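You operate a simulated robot arm through the tools that you are given. There is no shell and no other tool.

You run a simulated robot arm. Do the job below in one go: nothing can be reset, and whatever is moved stays where it is left.

JOB
Wipe the dye splash under the dye bottle off the bench.
Fine: bottle and cloth pad go back where they stood. Set down upright: dye bottle. What is to be rubbed or washed off counts as gone when no trace of it is left.

Only the result counts: the job must be done as asked and must still hold three seconds after the hand-in. Knocking over, shifting, dropping, spilling or breaking anything else fails it. Flat cloth is picked up by pressing the open fingertips on it (5 to 10 N) and closing them slowly along it; thin cloth reads only 2 to 8 mm in the jaws.

ROBOT AND FRAMES
A 6-joint arm with a two-finger parallel gripper, fixed in place. Base frame: the origin is on the floor under the middle of its stand, x ahead of it, y to its left, z up; the work surface is at about z = 750. Units: mm, degrees, N and s.
With the tool pointing down near the work surface it reaches from about 580 to 940 mm from the base axis. Its first joint turns from -149.0 to 149.0 degrees. Payload 3.43 kg.
The TCP is the grasp point between the finger pads, 34 mm short of the fingertips. In the tool frame z runs along the fingers and y along their closing line. The gripper opens to 128 mm. The fingers are 24 mm wide and 12 mm thick; the gripper's body (48 by 130 mm) begins 96 mm behind the TCP.
Orientation is told as [roll, pitch, yaw] about the base's x, y, z axes, in that order, counted from this pose: with the fingers straight down and closing along the base's y, the tool's x points along the base's -x, its y along +y and its z along -z.

CONTROLS
- The arm moves only by the tool step_arm. Its argument "commands" is a list of rows, each a list of 7 numbers: the shift along the base's x, y, z in units of 30 mm (1.0 is 30 mm), then the turn, a rotation vector about the base's x, y, z in units of 4 degrees (1.0 is 4 degrees), then the finger opening in mm, from 0 to 128. In form: [[x, y, z, wx, wy, wz, claw], ...]. A call has 1 to 20 rows; each row shifts and turns the commanded pose from where the row before left it. A call with a number of a shift or a turn outside -1 to 1 is refused whole. Rows are played at 5 a second. More than 50 mm and 8.6 degrees between two rows, or a gripper value outside its range, and nothing of the call is played. A pose out of reach is approached as far as the arm can. The call stops where the force on the tool passes 40 N (or 10 N more than at its start, if that is more) or the arm is blocked; 0.2 s more then pass. Each finger travels about 108 mm/s and halts on what it meets, pressing with about 21 N; the grip force reading is that of the motor and also rises with nothing between the fingers. The clock runs only during rows and for 0.2 s after the last one: add rows that do not move to give the fingers time. It gives the time, the measured TCP pose, the force on the tool (base axes), the opening and the grip force at its end, in the units of the frame above (readings bear some noise), with the torque about the TCP (base axes, N m) and any sound that the robot's microphone picked up, and new pictures: "show" is both (left out), scene, wrist or none.
- Cameras (640 x 400 px; columns grow to the right, rows downward): "scene" is fixed at [218.7, -498.7, 1528.2]; the picture's right is [0.95, -0.31, 0.00], its down [-0.14, -0.44, -0.89] and it looks along [0.27, 0.85, -0.46] (base axes); focal length 349 px, centre (320, 200). "wrist" rides on the gripper at [76, -11, -160] in the tool frame; the picture's right is [0.15, 0.99, 0.00], its down [-0.88, 0.13, -0.46] and it looks along [-0.45, 0.07, 0.89] (tool axes); focal length 234 px, centre (320, 200). There is no depth. A picture from a camera that has moved, and an enlarged one, comes with that camera's place and axes in the base frame and with its lens.
- raise_lower(by): slides the trunk up (or, below 0, down) by that many mm; the arm rides with it, the base frame stays. It gives what a move gives, with no picture.
- close_up(camera, box): a new picture of the part [left, top, right, bottom] of that camera's present view, enlarged. The clock stands still meanwhile.
- finish_job(): hands the job in; it is judged then, once.

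Nothing tells you positions but the pictures and the camera data. Unless the task says otherwise, let go and move clear before handing in.

The tools are called by a JSON object that holds its "api" and its "payload". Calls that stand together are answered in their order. step_arm: Moves the arm, as the interface text tells. Its arguments: {"type":"object","properties":{"commands":{"type":"array","items":{"type":"array","items":{"type":"number"}}},"show":{"type":"string","enum":["both","scene","wrist","none"]}},"required":["commands"]} The other tools are called the same way: raise_lower (by) moves the trunk up or down; close_up (camera, box) takes an enlarged picture of a part of a camera's view; finish_job () hands the job in.

At the start:

```text
clock: 0.0
position: [492.9, 459.0, 1027.2]
orientation: [0.0, 0.0, 0.0]
wrist_force: [-0.6, -0.4, -0.8]
wrist_torque: [-0.02, 0.0, 0.01]
gripper_width: 128.2
finger_force: 0.0
trunk travel left (down, up): [-575.0, 135.0]
```

scene: 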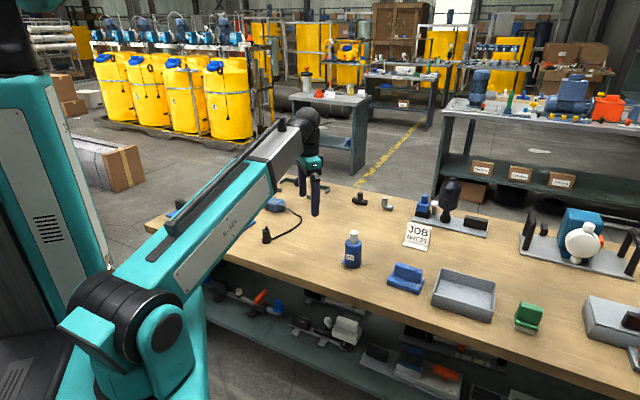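
wrist: 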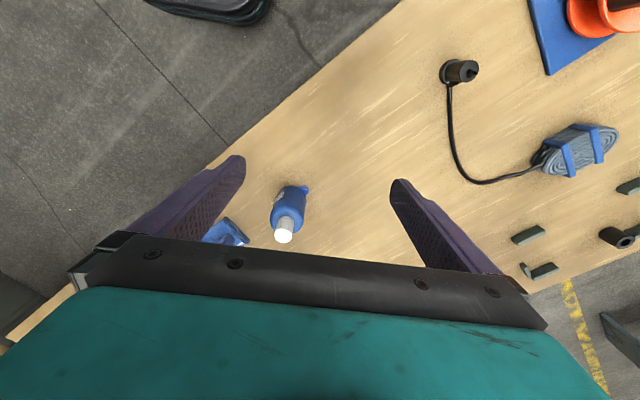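

I see a bench with a blue bottle near its front edge, a blue object next to it that may be a pad or holder, a grey tray and a green item. I'll look closer before moving anything.

{"api": "close_up", "payload": {"camera": "scene", "box": [320, 210, 440, 300]}}

{"api": "close_up", "payload": {"camera": "scene", "box": [400, 170, 640, 350]}}

{"api": "close_up", "payload": {"camera": "scene", "box": [150, 150, 400, 300]}}

{"api": "close_up", "payload": {"camera": "wrist", "box": [180, 140, 400, 280]}}

{"api": "close_up", "payload": {"camera": "wrist", "box": [400, 0, 640, 150]}}

```text
4.44 times, centred on (380, 255) of scene
camera zoom: at [218.7, -498.7, 1528.2], right [0.95, -0.31, 0.0], down [-0.14, -0.44, -0.89], along [0.27, 0.85, -0.46], focal length 1550 px, centre (53, -44)
```

zoom: 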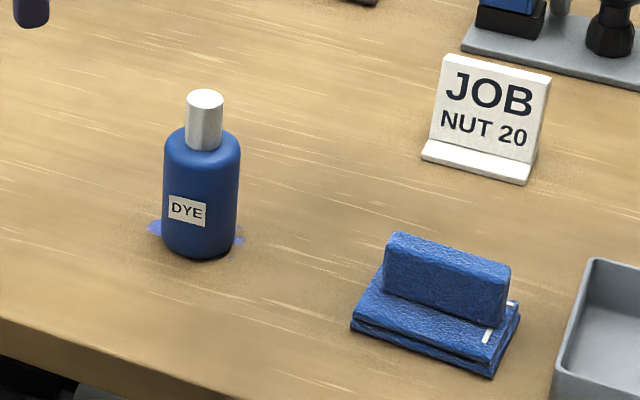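

```text
2.22 times, centred on (520, 260) of scene
camera zoom: at [218.7, -498.7, 1528.2], right [0.95, -0.31, 0.0], down [-0.14, -0.44, -0.89], along [0.27, 0.85, -0.46], focal length 775 px, centre (-124, 67)
```

zoom: 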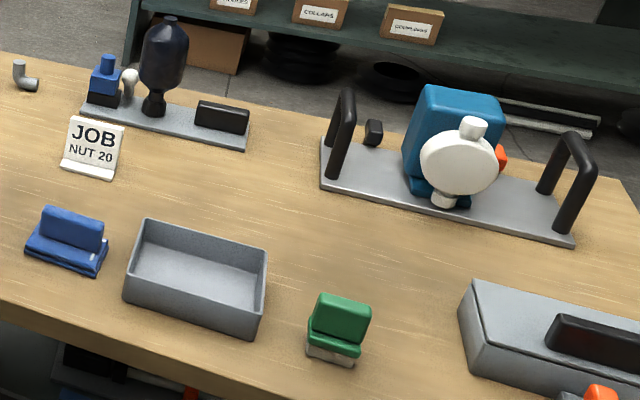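

```text
2.56 times, centred on (275, 225) of scene
camera zoom: at [218.7, -498.7, 1528.2], right [0.95, -0.31, 0.0], down [-0.14, -0.44, -0.89], along [0.27, 0.85, -0.46], focal length 893 px, centre (435, 136)
```

zoom: 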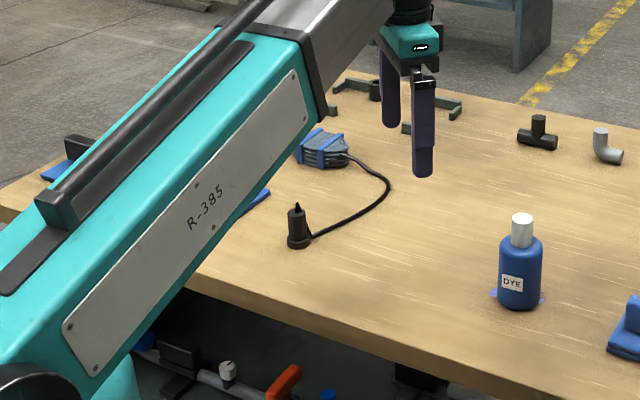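

```text
2.86 times, centred on (290, 210) of wrist
camera zoom: at [417.5, 447.9, 1187.4], right [-0.15, 0.99, 0.0], down [0.88, 0.13, 0.46], along [0.45, 0.07, -0.89], focal length 669 px, centre (406, 171)
```

zoom: 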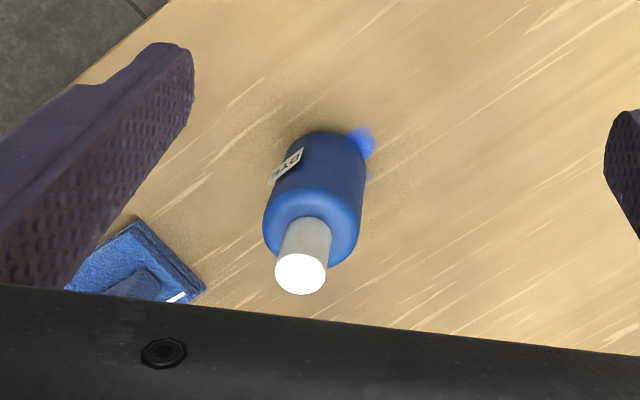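

```text
2.67 times, centred on (520, 75) of wrist
camera zoom: at [417.5, 447.9, 1187.4], right [-0.15, 0.99, 0.0], down [0.88, 0.13, 0.46], along [0.45, 0.07, -0.89], focal length 624 px, centre (-213, 533)
```

zoom: 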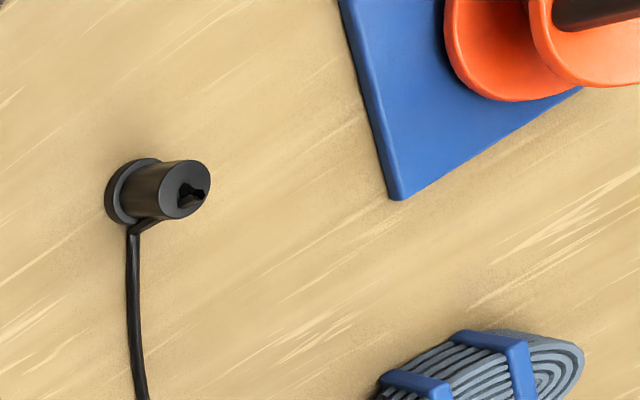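

The blue dye bottle stands at about (635, 427), on a splash whose edges show on both sides. The blue cloth pad, with a grip ridge, is near (763, 276), turned about -52°. I'll move above the bottle first to refine its position.

{"api": "step_arm", "payload": {"commands": [[0.8, -0.2, 0, 0, 0, 0, 128], [0.8, -0.2, 0, 0, 0, 0, 128], [0.8, -0.2, 0, 0, 0, 0, 128], [0.8, -0.2, 0, 0, 0, 0, 128], [0.8, -0.2, 0, 0, 0, 0, 128], [0, 0, 0, 0, 0, 0, 128]], "show": "both"}}

```text
clock: 1.4
position: [613.9, 430.3, 1030.0]
orientation: [0.1, 0.0, 0.1]
wrist_force: [0.0, -0.3, -0.1]
wrist_torque: [0.0, 0.01, 0.02]
gripper_width: 128.2
finger_force: 0.1
trunk travel left (down, up): [-575.0, 135.0]
camera wrist: at [538.3, 417.9, 1189.5], right [-0.15, 0.99, 0.0], down [0.88, 0.13, 0.46], along [0.45, 0.07, -0.89], focal length 234 px, centre (320, 200)
```

scene: 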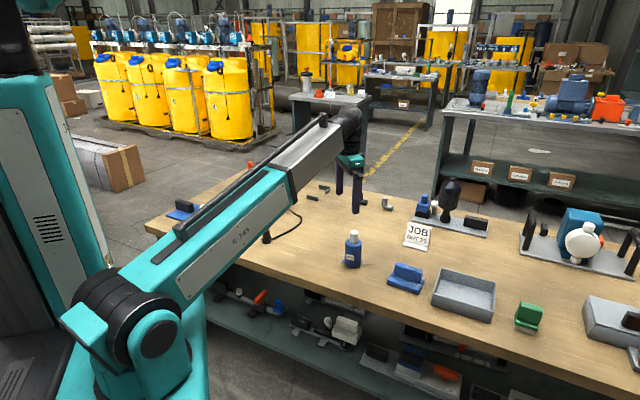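
wrist: 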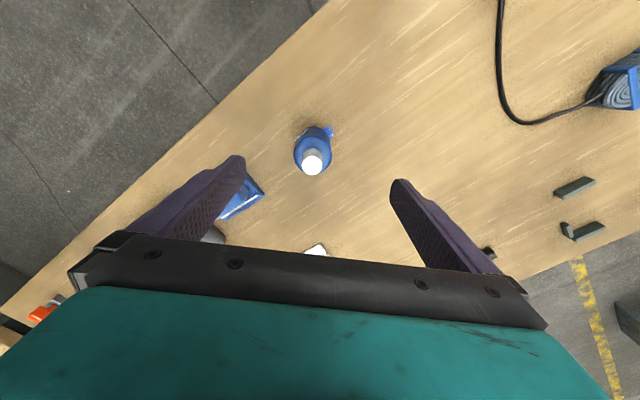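

{"api": "close_up", "payload": {"camera": "wrist", "box": [260, 100, 380, 190]}}

{"api": "close_up", "payload": {"camera": "scene", "box": [330, 222, 380, 280]}}

```text
4.44 times, centred on (320, 145) of wrist
camera zoom: at [538.3, 417.9, 1189.5], right [-0.15, 0.99, 0.0], down [0.88, 0.13, 0.46], along [0.45, 0.07, -0.89], focal length 1041 px, centre (320, 444)
```

zoom: 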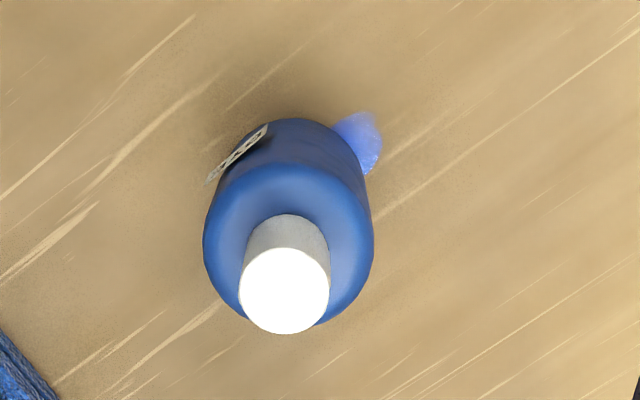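

```text
6.90 times, centred on (355, 251) of scene
camera zoom: at [218.7, -498.7, 1528.2], right [0.95, -0.31, 0.0], down [-0.14, -0.44, -0.89], along [0.27, 0.85, -0.46], focal length 2405 px, centre (79, -152)
```

zoom: 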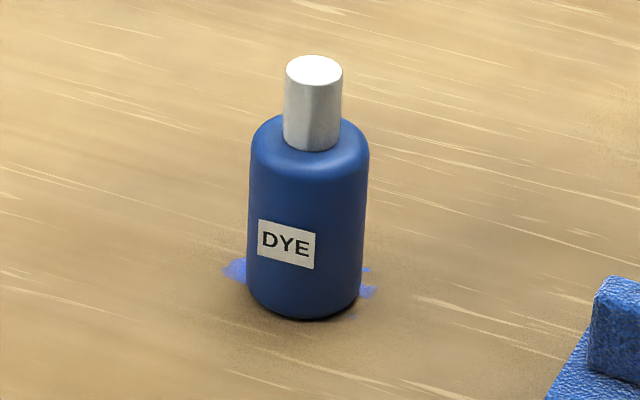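

The bottle axis measures about (641, 423) from the wrist view, with a height of about 135 mm. I'll centre over it, come down to just above the cap and check alignment.

{"api": "step_arm", "payload": {"commands": [[0.93, -0.2, 0, 0, 0, 0, 128], [0, 0, -0.95, 0, 0, 0, 128], [0, 0, -0.95, 0, 0, 0, 128], [0, 0, -0.95, 0, 0, 0, 128], [0, 0, 0, 0, 0, 0, 128], [0, 0, 0, 0, 0, 0, 128]], "show": "both"}}

{"api": "close_up", "payload": {"camera": "wrist", "box": [220, 80, 420, 230]}}

{"api": "close_up", "payload": {"camera": "scene", "box": [310, 180, 420, 290]}}

```text
clock: 2.8
position: [640.6, 425.6, 942.1]
orientation: [0.0, -0.1, -0.1]
wrist_force: [-0.5, -0.4, 0.3]
wrist_torque: [0.0, -0.01, -0.03]
gripper_width: 128.0
finger_force: 0.1
trunk travel left (down, up): [-575.0, 135.0]
camera wrist: at [565.2, 413.7, 1101.7], right [-0.15, 0.99, 0.0], down [0.88, 0.13, 0.46], along [0.45, 0.07, -0.89], focal length 234 px, centre (320, 200)
```

scene: 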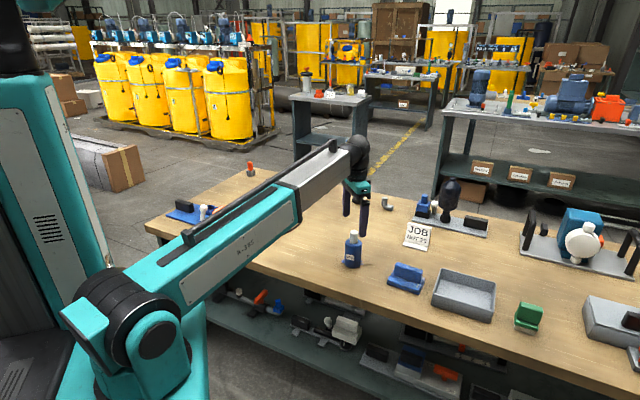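
wrist: 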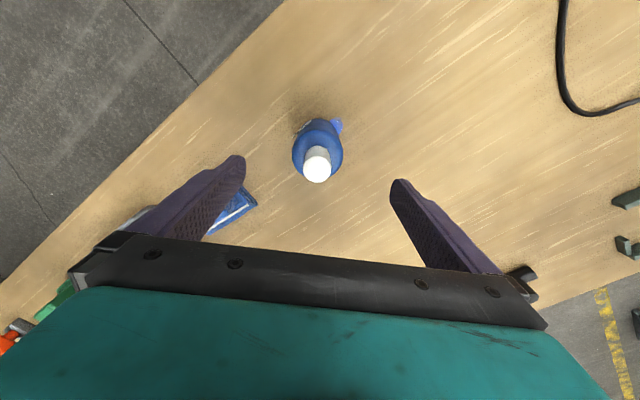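

```text
2.67 times, centred on (320, 155) of wrist
camera zoom: at [565.2, 413.7, 1101.7], right [-0.15, 0.99, 0.0], down [0.88, 0.13, 0.46], along [0.45, 0.07, -0.89], focal length 624 px, centre (320, 320)
```

zoom: 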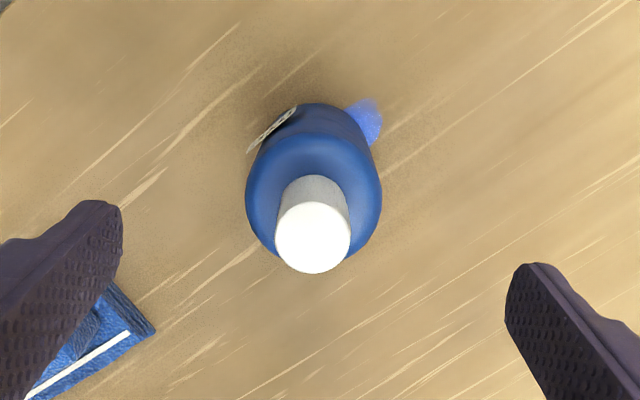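

```text
3.64 times, centred on (365, 235) of scene
camera zoom: at [218.7, -498.7, 1528.2], right [0.95, -0.31, 0.0], down [-0.14, -0.44, -0.89], along [0.27, 0.85, -0.46], focal length 1268 px, centre (156, 73)
```

zoom: 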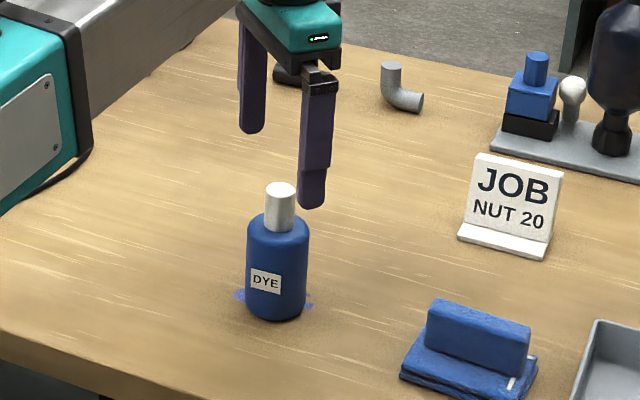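

The bottle is centred under the gripper. I'll lower around its body, stopping with the fingertips about 22 mm above the bench, and close gently.

{"api": "step_arm", "payload": {"commands": [[0, 0, -0.9, 0, 0, 0, 128], [0, 0, -0.9, 0, 0, 0, 128], [0, 0, -0.9, 0, 0, 0, 128], [0, 0, -0.9, 0, 0, 0, 128], [0, 0, -0.9, 0, 0, 0, 128], [0, 0, 0, 0, 0, 0, 128], [0, 0, 0, 0, 0, 0, 128]], "show": "both"}}

{"api": "close_up", "payload": {"camera": "wrist", "box": [160, 60, 480, 280]}}

{"api": "close_up", "payload": {"camera": "scene", "box": [310, 180, 420, 290]}}

```text
clock: 4.4
position: [638.3, 425.0, 806.8]
orientation: [0.0, -0.1, 0.0]
wrist_force: [-0.1, -0.1, -0.8]
wrist_torque: [-0.03, -0.01, -0.01]
gripper_width: 127.8
finger_force: 0.1
trunk travel left (down, up): [-575.0, 135.0]
camera wrist: at [563.5, 413.8, 966.9], right [-0.15, 0.99, 0.0], down [0.88, 0.13, 0.46], along [0.45, 0.07, -0.89], focal length 234 px, centre (320, 200)
```

scene: 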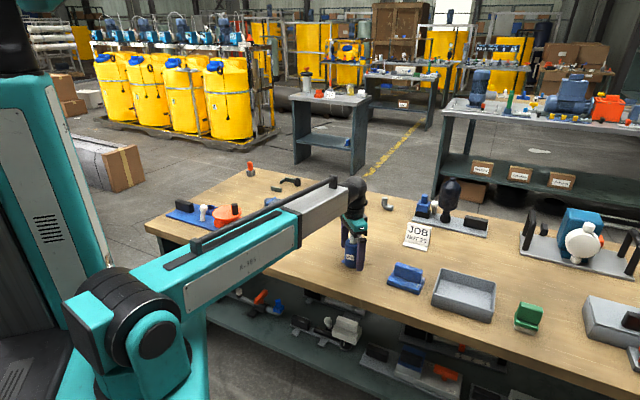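
wrist: 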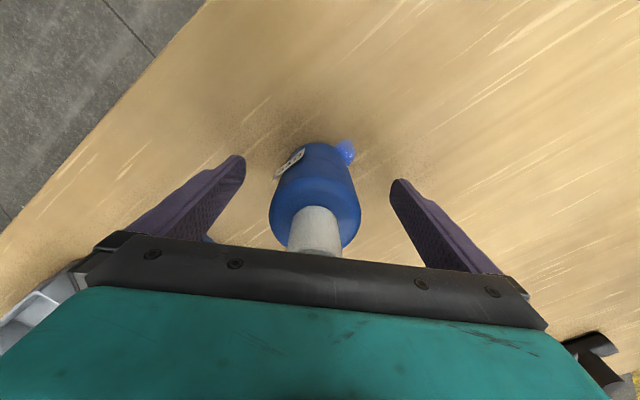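

```text
1.82 times, centred on (320, 170) of wrist
camera zoom: at [563.5, 413.8, 966.9], right [-0.15, 0.99, 0.0], down [0.88, 0.13, 0.46], along [0.45, 0.07, -0.89], focal length 426 px, centre (320, 254)
```

zoom: 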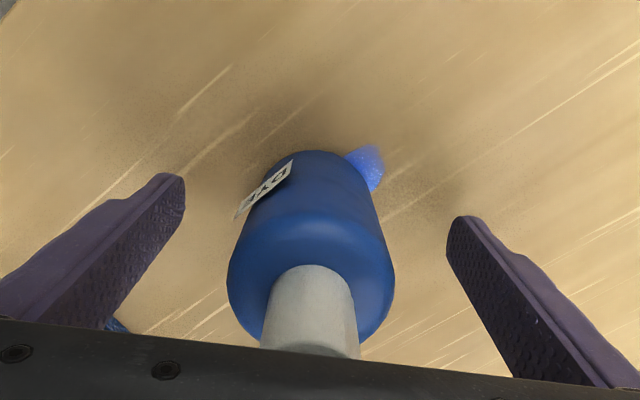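

```text
3.64 times, centred on (365, 235) of scene
camera zoom: at [218.7, -498.7, 1528.2], right [0.95, -0.31, 0.0], down [-0.14, -0.44, -0.89], along [0.27, 0.85, -0.46], focal length 1268 px, centre (156, 73)
```

zoom: 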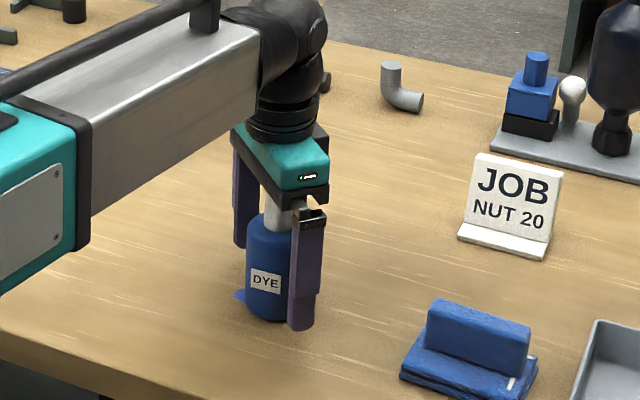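

The bottle sits about 2 mm to the -y side of the gripper centre. I'll shift by that much, then close slowly on the body.

{"api": "step_arm", "payload": {"commands": [[0.02, -0.07, 0, 0, 0, 0, 128], [0, 0, 0, 0, 0, 0, 110], [0, 0, 0, 0, 0, 0, 94], [0, 0, 0, 0, 0, 0, 80], [0, 0, 0, 0, 0, 0, 74], [0, 0, 0, 0, 0, 0, 70], [0, 0, 0, 0, 0, 0, 67], [0, 0, 0, 0, 0, 0, 65], [0, 0, 0, 0, 0, 0, 63], [0, 0, 0, 0, 0, 0, 61], [0, 0, 0, 0, 0, 0, 59], [0, 0, 0, 0, 0, 0, 57], [0, 0, 0, 0, 0, 0, 55], [0, 0, 0, 0, 0, 0, 55]], "show": "both"}}

{"api": "close_up", "payload": {"camera": "scene", "box": [310, 180, 420, 290]}}

```text
clock: 7.4
position: [640.5, 422.3, 806.4]
orientation: [0.0, 0.0, 0.0]
wrist_force: [0.3, 1.5, 0.1]
wrist_torque: [-0.02, -0.04, -0.05]
gripper_width: 59.3
finger_force: 21.1
trunk travel left (down, up): [-575.0, 135.0]
camera wrist: at [564.9, 410.8, 966.8], right [-0.15, 0.99, 0.0], down [0.88, 0.13, 0.46], along [0.45, 0.07, -0.89], focal length 234 px, centre (320, 200)
```

scene: 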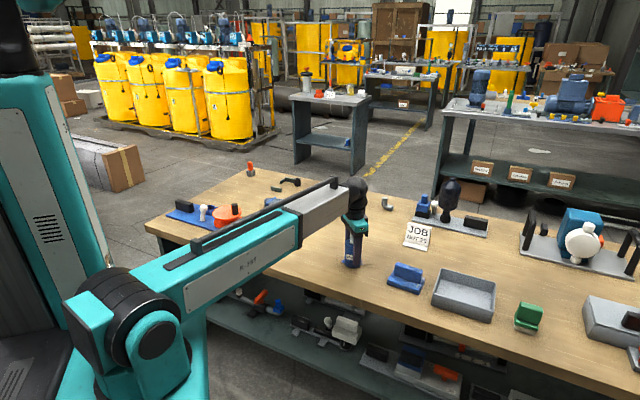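
wrist: 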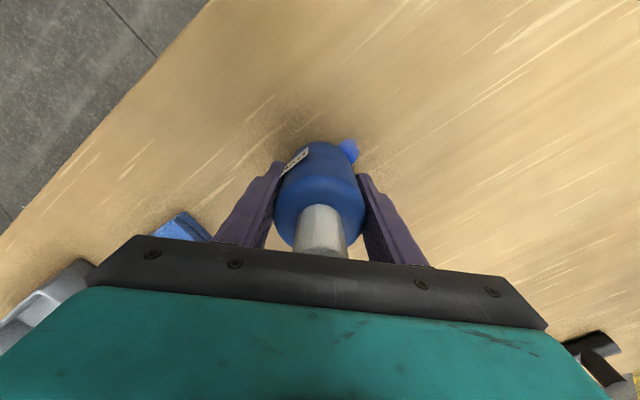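

```text
3.64 times, centred on (365, 235) of scene
camera zoom: at [218.7, -498.7, 1528.2], right [0.95, -0.31, 0.0], down [-0.14, -0.44, -0.89], along [0.27, 0.85, -0.46], focal length 1268 px, centre (156, 73)
```

zoom: 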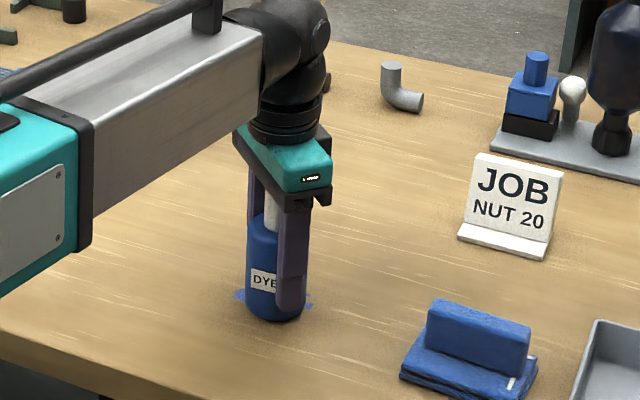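

The bottle is gripped at 59 mm. I'll lift it straight up and look at the splash underneath.

{"api": "step_arm", "payload": {"commands": [[0, 0, 0.3, 0, 0, 0, 55], [0, 0, 0.6, 0, 0, 0, 55], [0, 0, 0.7, 0, 0, 0, 55], [0, 0, 0.7, 0, 0, 0, 55], [0, 0, 0.7, 0, 0, 0, 55], [0, 0, 0, 0, 0, 0, 55], [0, 0, 0, 0, 0, 0, 55]], "show": "both"}}

{"api": "close_up", "payload": {"camera": "scene", "box": [310, 180, 420, 290]}}

{"api": "close_up", "payload": {"camera": "wrist", "box": [220, 80, 420, 230]}}

```text
clock: 9.0
position: [643.2, 422.2, 895.4]
orientation: [0.0, 0.0, 0.0]
wrist_force: [0.5, -1.0, -2.9]
wrist_torque: [0.01, 0.01, -0.01]
gripper_width: 59.5
finger_force: 21.0
trunk travel left (down, up): [-575.0, 135.0]
camera wrist: at [568.4, 410.4, 1055.5], right [-0.15, 0.99, 0.0], down [0.88, 0.13, 0.46], along [0.45, 0.07, -0.89], focal length 234 px, centre (320, 200)
```

scene: 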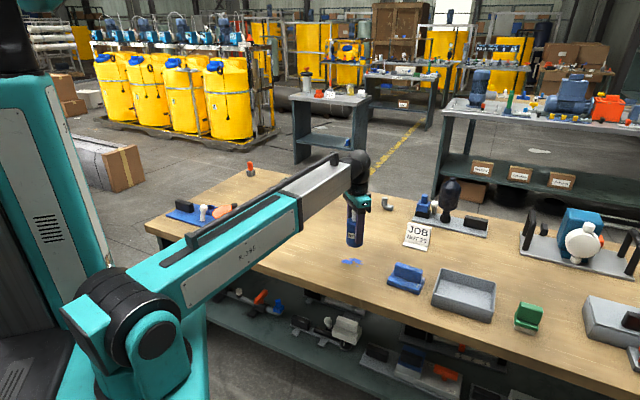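
wrist: 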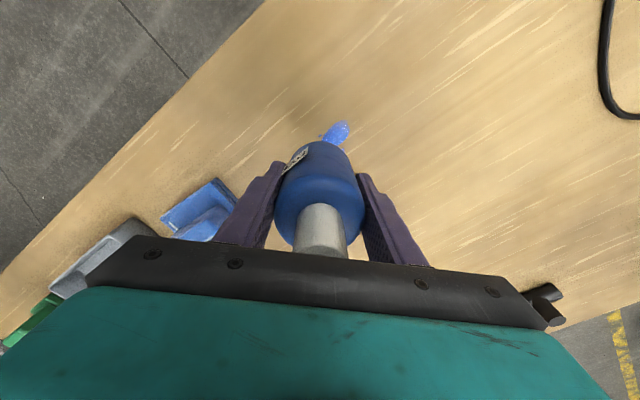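

```text
3.64 times, centred on (365, 235) of scene
camera zoom: at [218.7, -498.7, 1528.2], right [0.95, -0.31, 0.0], down [-0.14, -0.44, -0.89], along [0.27, 0.85, -0.46], focal length 1268 px, centre (156, 73)
```

zoom: 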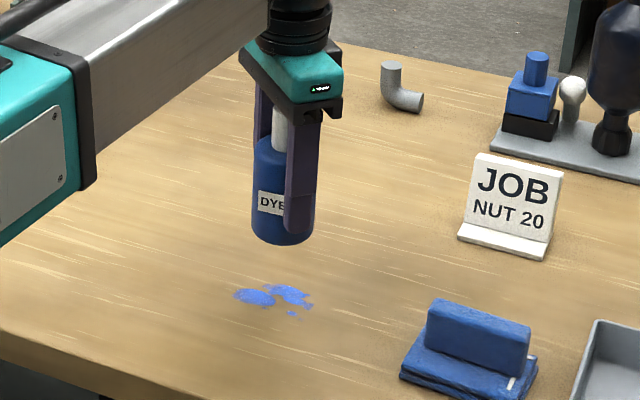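

```text
2.67 times, centred on (320, 155) of wrist
camera zoom: at [568.4, 410.4, 1055.5], right [-0.15, 0.99, 0.0], down [0.88, 0.13, 0.46], along [0.45, 0.07, -0.89], focal length 624 px, centre (320, 320)
```

zoom: 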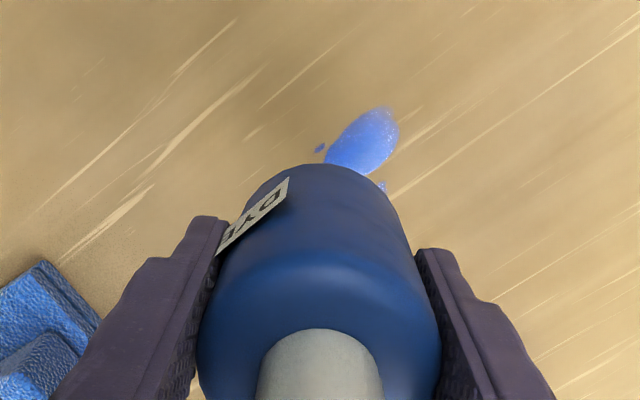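

The splash is visible, about 80 mm across around (640, 425). I'll carry the bottle to a clear patch near (590, 610) and set it down upright.

{"api": "step_arm", "payload": {"commands": [[-0.2, 0.7, 0, 0, 0, 0, 55], [-0.25, 0.92, 0, 0, 0, 0, 55], [-0.25, 0.92, 0, 0, 0, 0, 55], [-0.25, 0.92, 0, 0, 0, 0, 55], [-0.25, 0.92, 0, 0, 0, 0, 55], [-0.25, 0.92, 0, 0, 0, 0, 55], [-0.2, 0.7, 0, 0, 0, 0, 55], [-0.063, 0.303, 0, 0, 0, 0, 55], [0, 0, 0, 0, 0, 0, 55]], "show": "both"}}

{"api": "close_up", "payload": {"camera": "scene", "box": [290, 160, 430, 300]}}

```text
clock: 11.0
position: [591.0, 612.1, 896.6]
orientation: [0.0, 0.0, 0.1]
wrist_force: [0.2, 0.1, -3.3]
wrist_torque: [0.01, 0.01, 0.01]
gripper_width: 59.3
finger_force: 21.3
trunk travel left (down, up): [-575.0, 135.0]
camera wrist: at [515.0, 600.1, 1056.3], right [-0.15, 0.99, 0.0], down [0.88, 0.13, 0.46], along [0.45, 0.07, -0.89], focal length 234 px, centre (320, 200)
```

scene: 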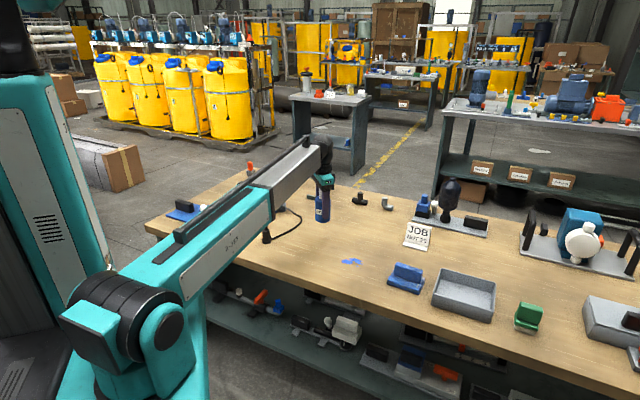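
wrist: 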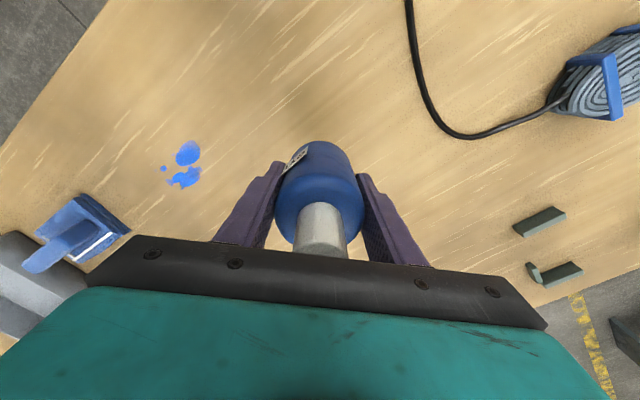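

```text
2.86 times, centred on (360, 230) of scene
camera zoom: at [218.7, -498.7, 1528.2], right [0.95, -0.31, 0.0], down [-0.14, -0.44, -0.89], along [0.27, 0.85, -0.46], focal length 996 px, centre (206, 114)
```

zoom: 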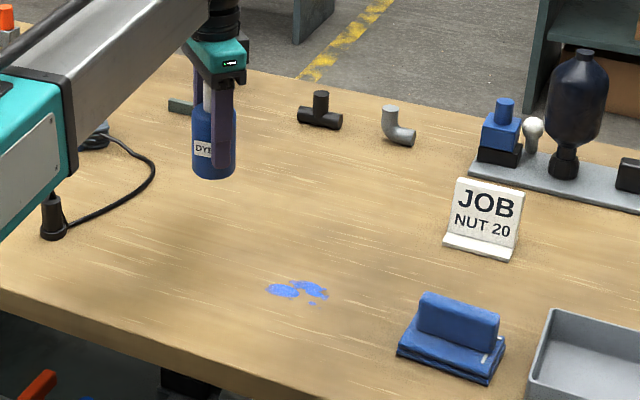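

The landing patch is clear. I'll lower the bottle slowly to the bench.

{"api": "step_arm", "payload": {"commands": [[0, 0, -0.8, 0, 0, 0, 55], [0, 0, -0.8, 0, 0, 0, 55], [0, 0, -0.7, 0, 0, 0, 55], [0, 0, -0.4, 0, 0, 0, 55], [0, 0, -0.2, 0, 0, 0, 55], [0, 0, -0.07, 0, 0, 0, 55], [0, 0, 0, 0, 0, 0, 55], [0, 0, 0, 0, 0, 0, 55]], "show": "scene"}}

```text
clock: 12.8
position: [589.6, 610.8, 809.4]
orientation: [0.2, -0.1, 0.0]
wrist_force: [-0.6, 1.5, 15.3]
wrist_torque: [-0.5, -0.05, -0.1]
gripper_width: 59.7
finger_force: 20.9
trunk travel left (down, up): [-575.0, 135.0]
```

scene: 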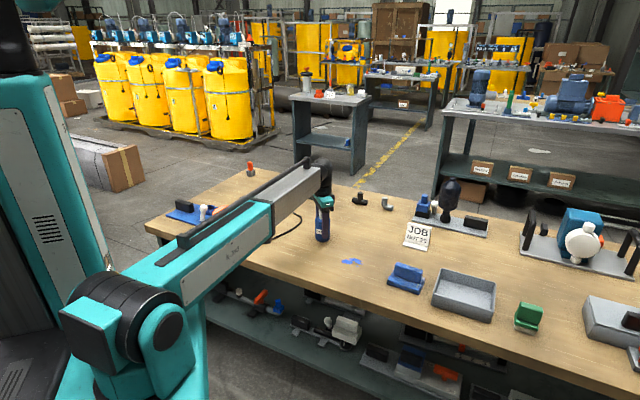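

Contact with the bench reads about 15 N. I'll ease off a little and open slowly.

{"api": "step_arm", "payload": {"commands": [[0, 0, 0.05, 0, 0, 0, 55], [0, 0, 0, 0, 0, 0, 58], [0, 0, 0, 0, 0, 0, 60], [0, 0, 0, 0, 0, 0, 62], [0, 0, 0, 0, 0, 0, 65], [0, 0, 0, 0, 0, 0, 72], [0, 0, 0, 0, 0, 0, 85], [0, 0, 0, 0, 0, 0, 105], [0, 0, 0, 0, 0, 0, 128], [0, 0, 0, 0, 0, 0, 128]], "show": "both"}}

{"api": "close_up", "payload": {"camera": "scene", "box": [290, 160, 400, 260]}}

```text
clock: 15.0
position: [591.3, 610.6, 809.1]
orientation: [-0.1, -0.1, -0.1]
wrist_force: [-0.7, -0.3, 0.2]
wrist_torque: [-0.04, 0.02, 0.01]
gripper_width: 128.3
finger_force: 0.1
trunk travel left (down, up): [-575.0, 135.0]
camera wrist: at [515.0, 598.9, 969.1], right [-0.15, 0.99, 0.0], down [0.88, 0.13, 0.46], along [0.45, 0.07, -0.89], focal length 234 px, centre (320, 200)
```

scene: 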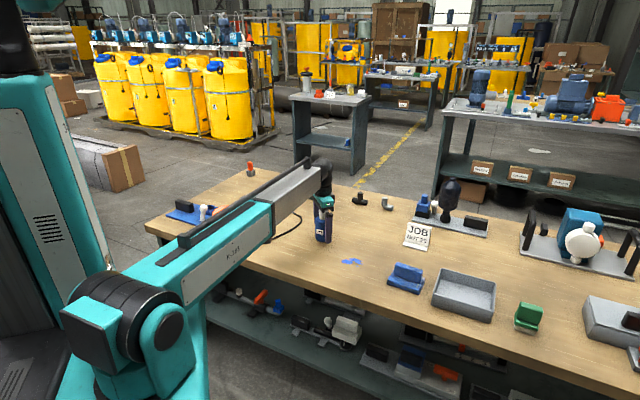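
wrist: 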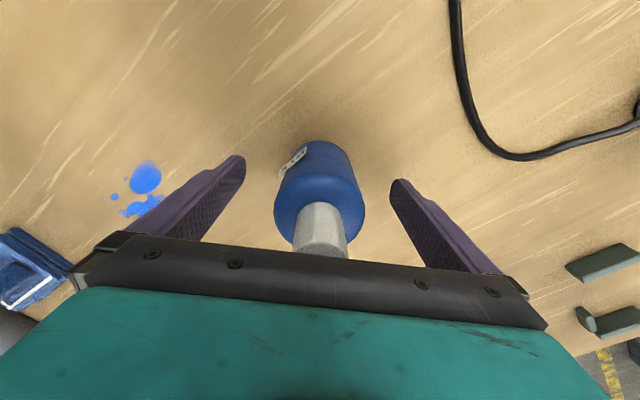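

```text
4.00 times, centred on (345, 210) of scene
camera zoom: at [218.7, -498.7, 1528.2], right [0.95, -0.31, 0.0], down [-0.14, -0.44, -0.89], along [0.27, 0.85, -0.46], focal length 1395 px, centre (220, 160)
```

zoom: 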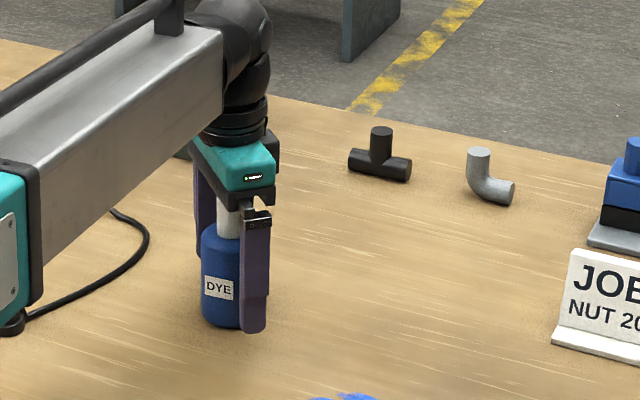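

The bottle stands upright and has been released. I'll rise clear of it and move toward the pad, turning the gripper -52° to match its ridge.

{"api": "step_arm", "payload": {"commands": [[0, 0, 0.8, 0, 0, 0, 128], [0, 0, 1, 0, 0, 0, 128], [0, 0, 1, 0, 0, 0, 128], [0, 0, 1, 0, 0, 0, 128], [0, 0, 1, 0, 0, 0, 128], [0, 0, 0, 0, 0, 0, 128]], "show": "scene"}}

{"api": "step_arm", "payload": {"commands": [[0.3846, -0.8205, 0.105, 0, 0, -1, 128], [0.3846, -0.8205, 0.105, 0, 0, -1, 128], [0.3846, -0.8205, 0.105, 0, 0, -1, 128], [0.3846, -0.8205, 0.105, 0, 0, -1, 128], [0.3846, -0.8205, 0.105, 0, 0, -1, 128], [0.3846, -0.8205, 0.105, 0, 0, -1, 128], [0.3846, -0.8205, 0.105, 0, 0, -1, 128], [0.3846, -0.8205, 0.105, 0, 0, -1, 128], [0.3846, -0.8205, 0.105, 0, 0, -1, 128], [0.3846, -0.8205, 0.105, 0, 0, -1, 128], [0.3846, -0.8205, 0.105, 0, 0, -1, 128], [0.3846, -0.8205, 0.105, 0, 0, -1, 128], [0.3846, -0.8205, 0.105, 0, 0, -1, 128], [0, 0, 0, 0, 0, 0, 128], [0, 0, 0, 0, 0, 0, 128]], "show": "both"}}

```text
clock: 16.4
position: [591.9, 608.8, 953.6]
orientation: [-0.1, 0.0, 0.0]
wrist_force: [0.0, 0.9, 0.0]
wrist_torque: [-0.01, 0.02, 0.01]
gripper_width: 128.1
finger_force: 0.0
trunk travel left (down, up): [-575.0, 135.0]
```

scene: 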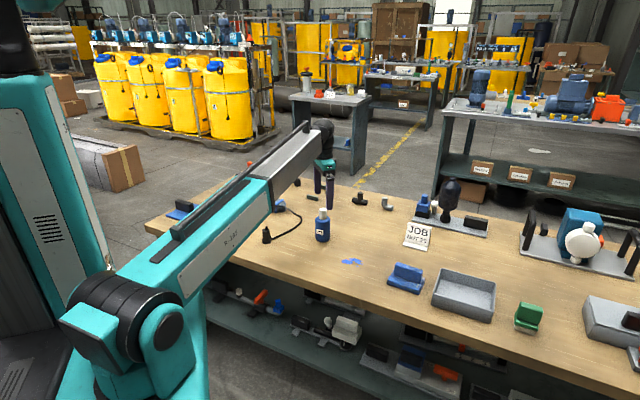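

```text
clock: 19.6
position: [741.3, 292.1, 993.1]
orientation: [0.0, 0.1, -52.0]
wrist_force: [0.5, 0.0, -0.3]
wrist_torque: [-0.03, -0.03, 0.01]
gripper_width: 128.1
finger_force: 0.2
trunk travel left (down, up): [-575.0, 135.0]
camera wrist: at [685.7, 343.9, 1153.5], right [0.69, 0.72, 0.0], down [0.65, -0.61, 0.46], along [0.33, -0.31, -0.89], focal length 234 px, centre (320, 200)
```

scene: 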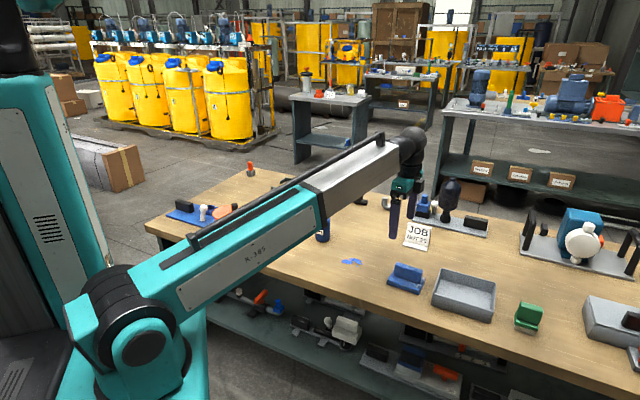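
wrist: 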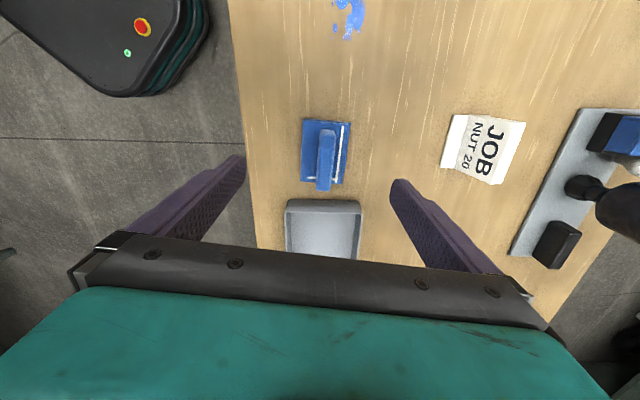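

{"api": "close_up", "payload": {"camera": "wrist", "box": [275, 100, 375, 205]}}

{"api": "close_up", "payload": {"camera": "wrist", "box": [300, 0, 400, 60]}}

{"api": "close_up", "payload": {"camera": "scene", "box": [375, 245, 445, 305]}}

{"api": "close_up", "payload": {"camera": "scene", "box": [300, 200, 390, 280]}}

```text
3.81 times, centred on (325, 152) of wrist
camera zoom: at [685.7, 343.9, 1153.5], right [0.69, 0.72, 0.0], down [0.65, -0.61, 0.46], along [0.33, -0.31, -0.89], focal length 892 px, centre (301, 381)
```

zoom: 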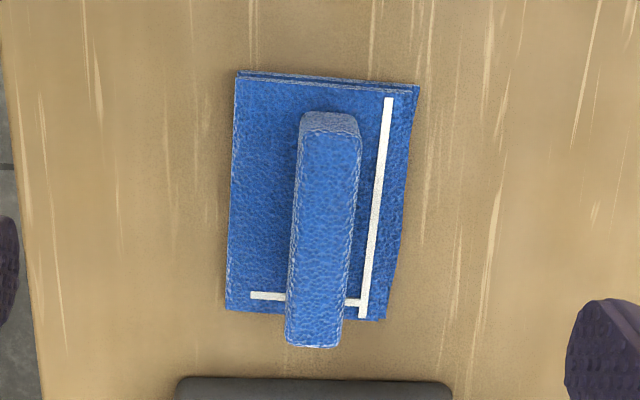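

```text
6.40 times, centred on (350, 30) of wrist
camera zoom: at [685.7, 343.9, 1153.5], right [0.69, 0.72, 0.0], down [0.65, -0.61, 0.46], along [0.33, -0.31, -0.89], focal length 1499 px, centre (128, 1288)
```

zoom: 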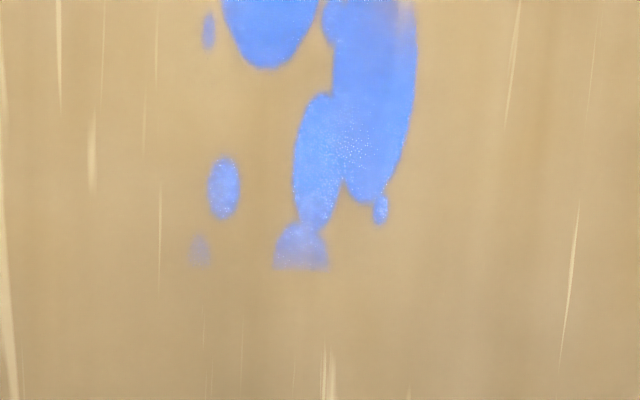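

```text
6.67 times, centred on (410, 275) of scene
camera zoom: at [218.7, -498.7, 1528.2], right [0.95, -0.31, 0.0], down [-0.14, -0.44, -0.89], along [0.27, 0.85, -0.46], focal length 2325 px, centre (-280, -300)
```

zoom: 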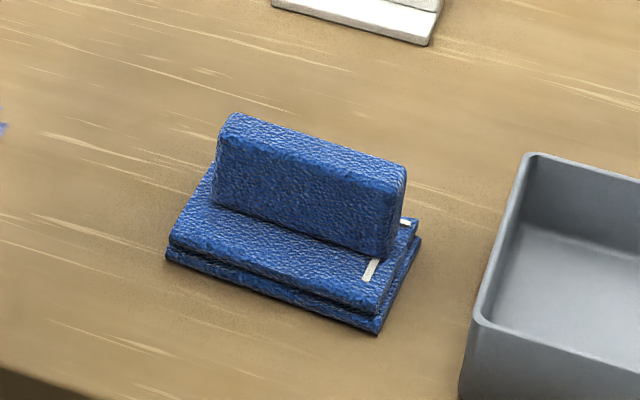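

```text
5.00 times, centred on (345, 240) of scene
camera zoom: at [218.7, -498.7, 1528.2], right [0.95, -0.31, 0.0], down [-0.14, -0.44, -0.89], along [0.27, 0.85, -0.46], focal length 1744 px, centre (195, 0)
```

zoom: 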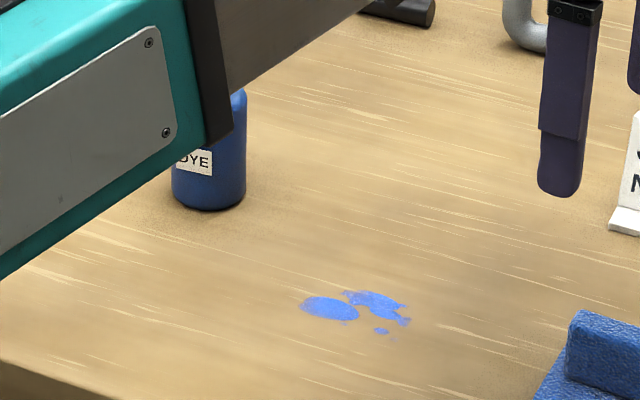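

The pad base is about 77 x 107 mm, centred near (770, 272) and turned about -48°. Its ridge is about 23 mm thick and tops out near z = 810. I'll align to -48° and come down to just above the ridge to check.

{"api": "step_arm", "payload": {"commands": [[0.207, -0.12, -0.82, 0, 0, 1, 110], [0.207, -0.12, -0.82, 0, 0, 0, 90], [0.207, -0.12, -0.82, 0, 0, 0, 76], [0.207, -0.12, -0.82, 0, 0, 0, 70], [0.207, -0.12, -0.82, 0, 0, 0, 70], [0, 0, 0, 0, 0, 0, 70], [0, 0, 0, 0, 0, 0, 70]], "show": "both"}}

{"api": "close_up", "payload": {"camera": "wrist", "box": [200, 100, 440, 250]}}

{"api": "close_up", "payload": {"camera": "scene", "box": [370, 205, 460, 305]}}

```text
clock: 21.2
position: [771.1, 274.3, 869.2]
orientation: [0.0, 0.0, -48.0]
wrist_force: [0.7, -0.8, -0.7]
wrist_torque: [0.01, -0.01, 0.01]
gripper_width: 69.9
finger_force: 0.0
trunk travel left (down, up): [-575.0, 135.0]
camera wrist: at [712.9, 322.7, 1028.9], right [0.64, 0.77, 0.0], down [0.69, -0.57, 0.46], along [0.35, -0.29, -0.89], focal length 234 px, centre (320, 200)
```

scene: 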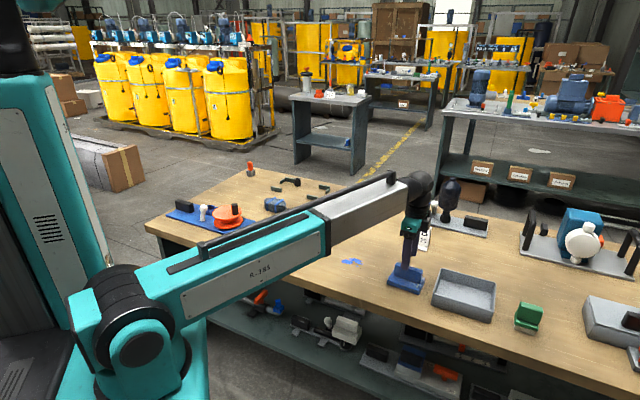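
wrist: 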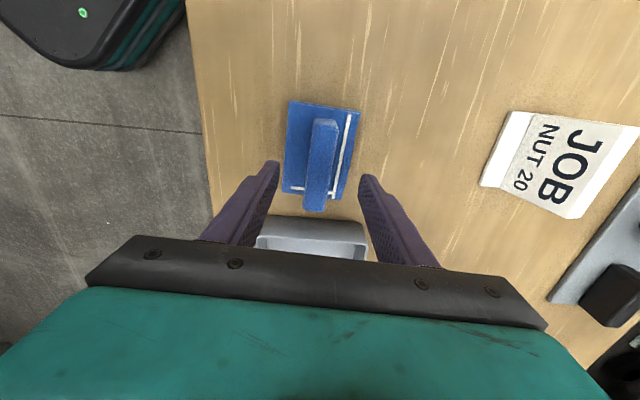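

```text
2.67 times, centred on (320, 175) of wrist
camera zoom: at [712.9, 322.7, 1028.9], right [0.64, 0.77, 0.0], down [0.69, -0.57, 0.46], along [0.35, -0.29, -0.89], focal length 624 px, centre (320, 267)
```

zoom: 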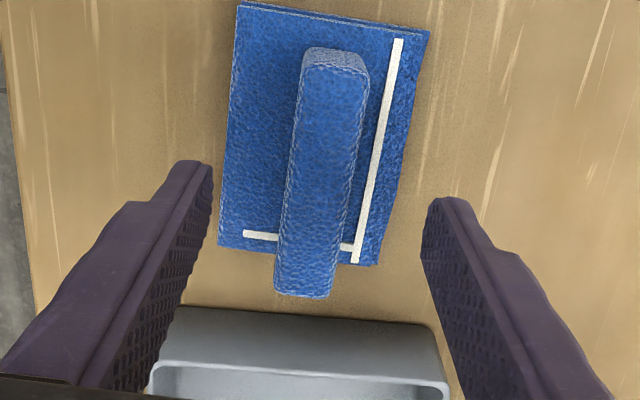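

```text
4.00 times, centred on (415, 255) of scene
camera zoom: at [218.7, -498.7, 1528.2], right [0.95, -0.31, 0.0], down [-0.14, -0.44, -0.89], along [0.27, 0.85, -0.46], focal length 1395 px, centre (-60, -20)
```

zoom: 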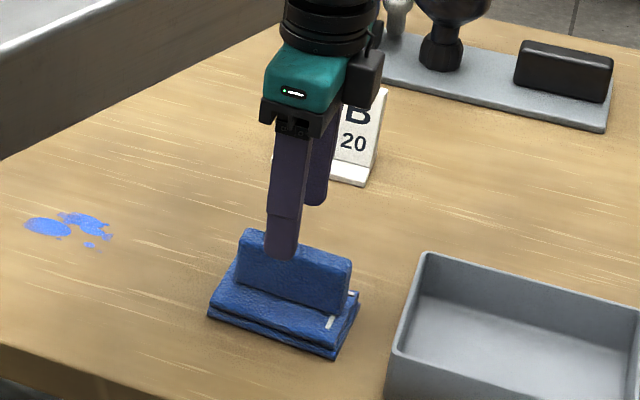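

The ridge is aligned within about 2 mm. I'll correct that and lower with the fingers straddling the ridge, tips just above the pad base.

{"api": "step_arm", "payload": {"commands": [[0.05, 0.045, -0.6, 0, 0, 0, 64], [0, 0, -0.7, 0, 0, 0, 60], [0, 0, -0.5, 0, 0, 0, 60], [0, 0, -0.3, 0, 0, 0, 60], [0, 0, -0.07, 0, 0, 0, 60], [0, 0, 0, 0, 0, 0, 60], [0, 0, 0, 0, 0, 0, 60]], "show": "both"}}

{"api": "close_up", "payload": {"camera": "wrist", "box": [200, 100, 440, 250]}}

{"api": "close_up", "payload": {"camera": "scene", "box": [370, 225, 450, 305]}}

```text
clock: 22.8
position: [773.3, 274.7, 806.2]
orientation: [0.1, 0.0, -48.0]
wrist_force: [0.8, -1.9, 8.3]
wrist_torque: [-0.12, 0.1, 0.03]
gripper_width: 60.0
finger_force: 0.0
trunk travel left (down, up): [-575.0, 135.0]
camera wrist: at [714.1, 322.4, 965.7], right [0.64, 0.77, 0.0], down [0.69, -0.57, 0.46], along [0.35, -0.29, -0.89], focal length 234 px, centre (320, 200)
```

scene: 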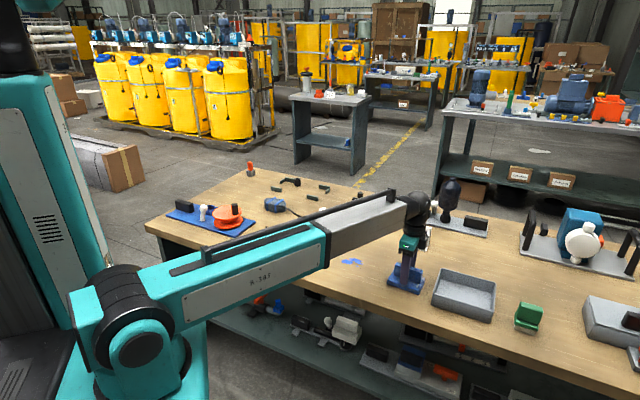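
wrist: 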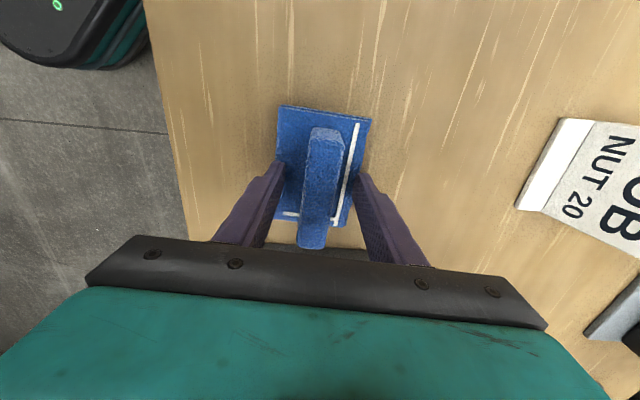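

```text
2.67 times, centred on (320, 175) of wrist
camera zoom: at [714.1, 322.4, 965.7], right [0.64, 0.77, 0.0], down [0.69, -0.57, 0.46], along [0.35, -0.29, -0.89], focal length 624 px, centre (320, 267)
```

zoom: 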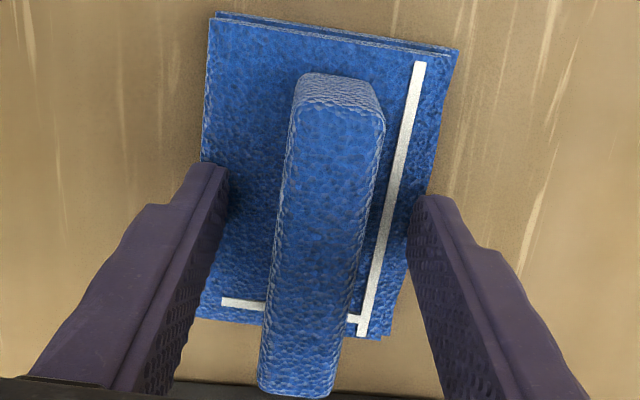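

```text
5.00 times, centred on (410, 265) of scene
camera zoom: at [218.7, -498.7, 1528.2], right [0.95, -0.31, 0.0], down [-0.14, -0.44, -0.89], along [0.27, 0.85, -0.46], focal length 1744 px, centre (-130, -125)
```

zoom: 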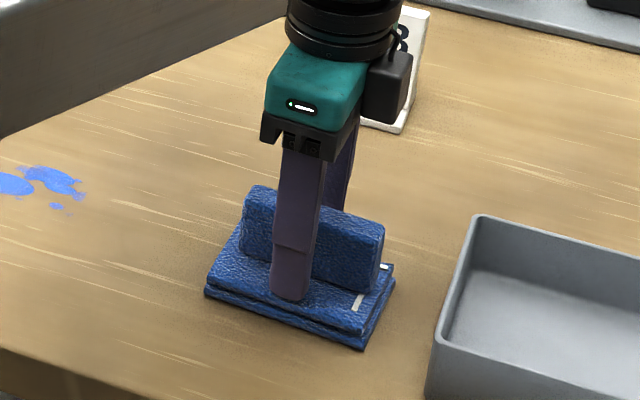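

The tips touched the pad base with 8 N. I'll lift a couple of millimetres and close on the ridge.

{"api": "step_arm", "payload": {"commands": [[0, 0, 0.07, 0, 0, 0, 60], [0, 0, 0, 0, 0, 0, 50], [0, 0, 0, 0, 0, 0, 42], [0, 0, 0, 0, 0, 0, 37], [0, 0, 0, 0, 0, 0, 33], [0, 0, 0, 0, 0, 0, 30], [0, 0, 0, 0, 0, 0, 27], [0, 0, 0, 0, 0, 0, 24], [0, 0, 0, 0, 0, 0, 21], [0, 0, 0, 0, 0, 0, 18], [0, 0, 0, 0, 0, 0, 15], [0, 0, 0, 0, 0, 0, 12], [0, 0, 0, 0, 0, 0, 10], [0, 0, 0, 0, 0, 0, 10]], "show": "both"}}

{"api": "close_up", "payload": {"camera": "wrist", "box": [200, 100, 440, 250]}}

{"api": "close_up", "payload": {"camera": "scene", "box": [370, 225, 450, 305]}}

```text
clock: 25.8
position: [773.5, 274.2, 807.5]
orientation: [0.0, 0.1, -47.9]
wrist_force: [0.4, -0.3, 0.7]
wrist_torque: [-0.03, -0.06, 0.0]
gripper_width: 23.8
finger_force: 20.9
trunk travel left (down, up): [-575.0, 135.0]
camera wrist: at [714.3, 322.7, 966.8], right [0.64, 0.77, 0.0], down [0.69, -0.57, 0.46], along [0.35, -0.29, -0.89], focal length 234 px, centre (320, 200)
```

scene: 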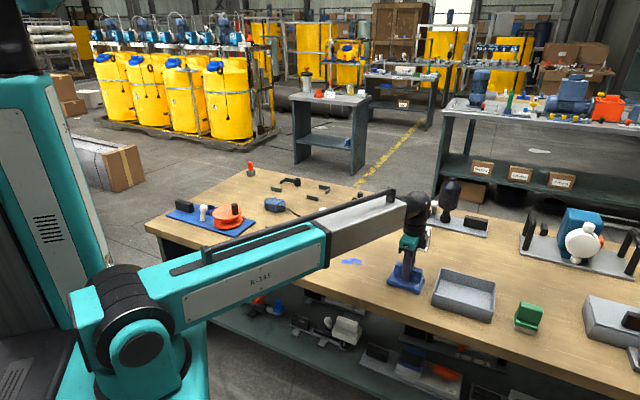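
wrist: 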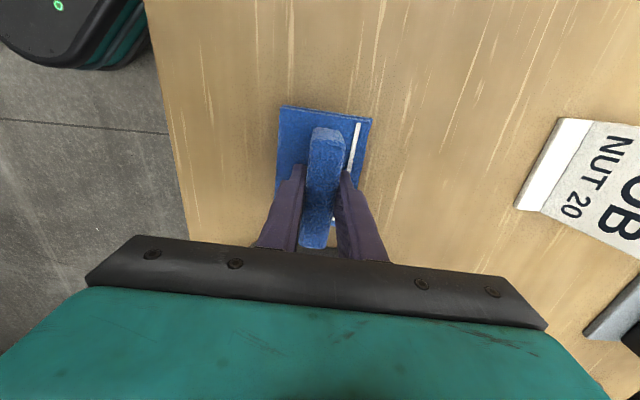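

```text
2.67 times, centred on (320, 175) of wrist
camera zoom: at [714.3, 322.7, 966.8], right [0.64, 0.77, 0.0], down [0.69, -0.57, 0.46], along [0.35, -0.29, -0.89], focal length 624 px, centre (320, 267)
```

zoom: 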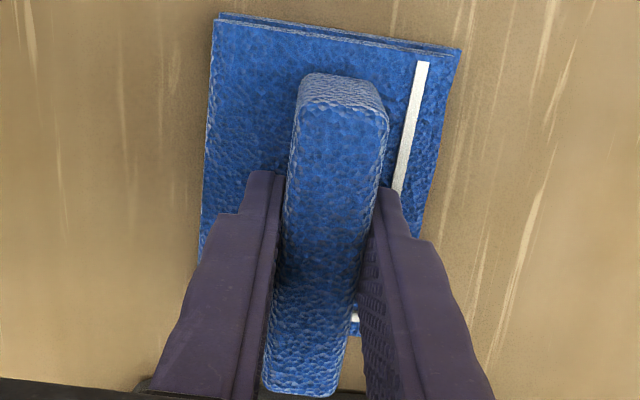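

```text
5.00 times, centred on (410, 265) of scene
camera zoom: at [218.7, -498.7, 1528.2], right [0.95, -0.31, 0.0], down [-0.14, -0.44, -0.89], along [0.27, 0.85, -0.46], focal length 1744 px, centre (-130, -125)
```

zoom: 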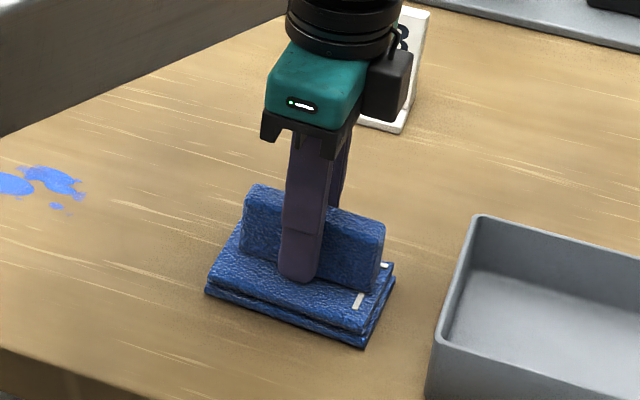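

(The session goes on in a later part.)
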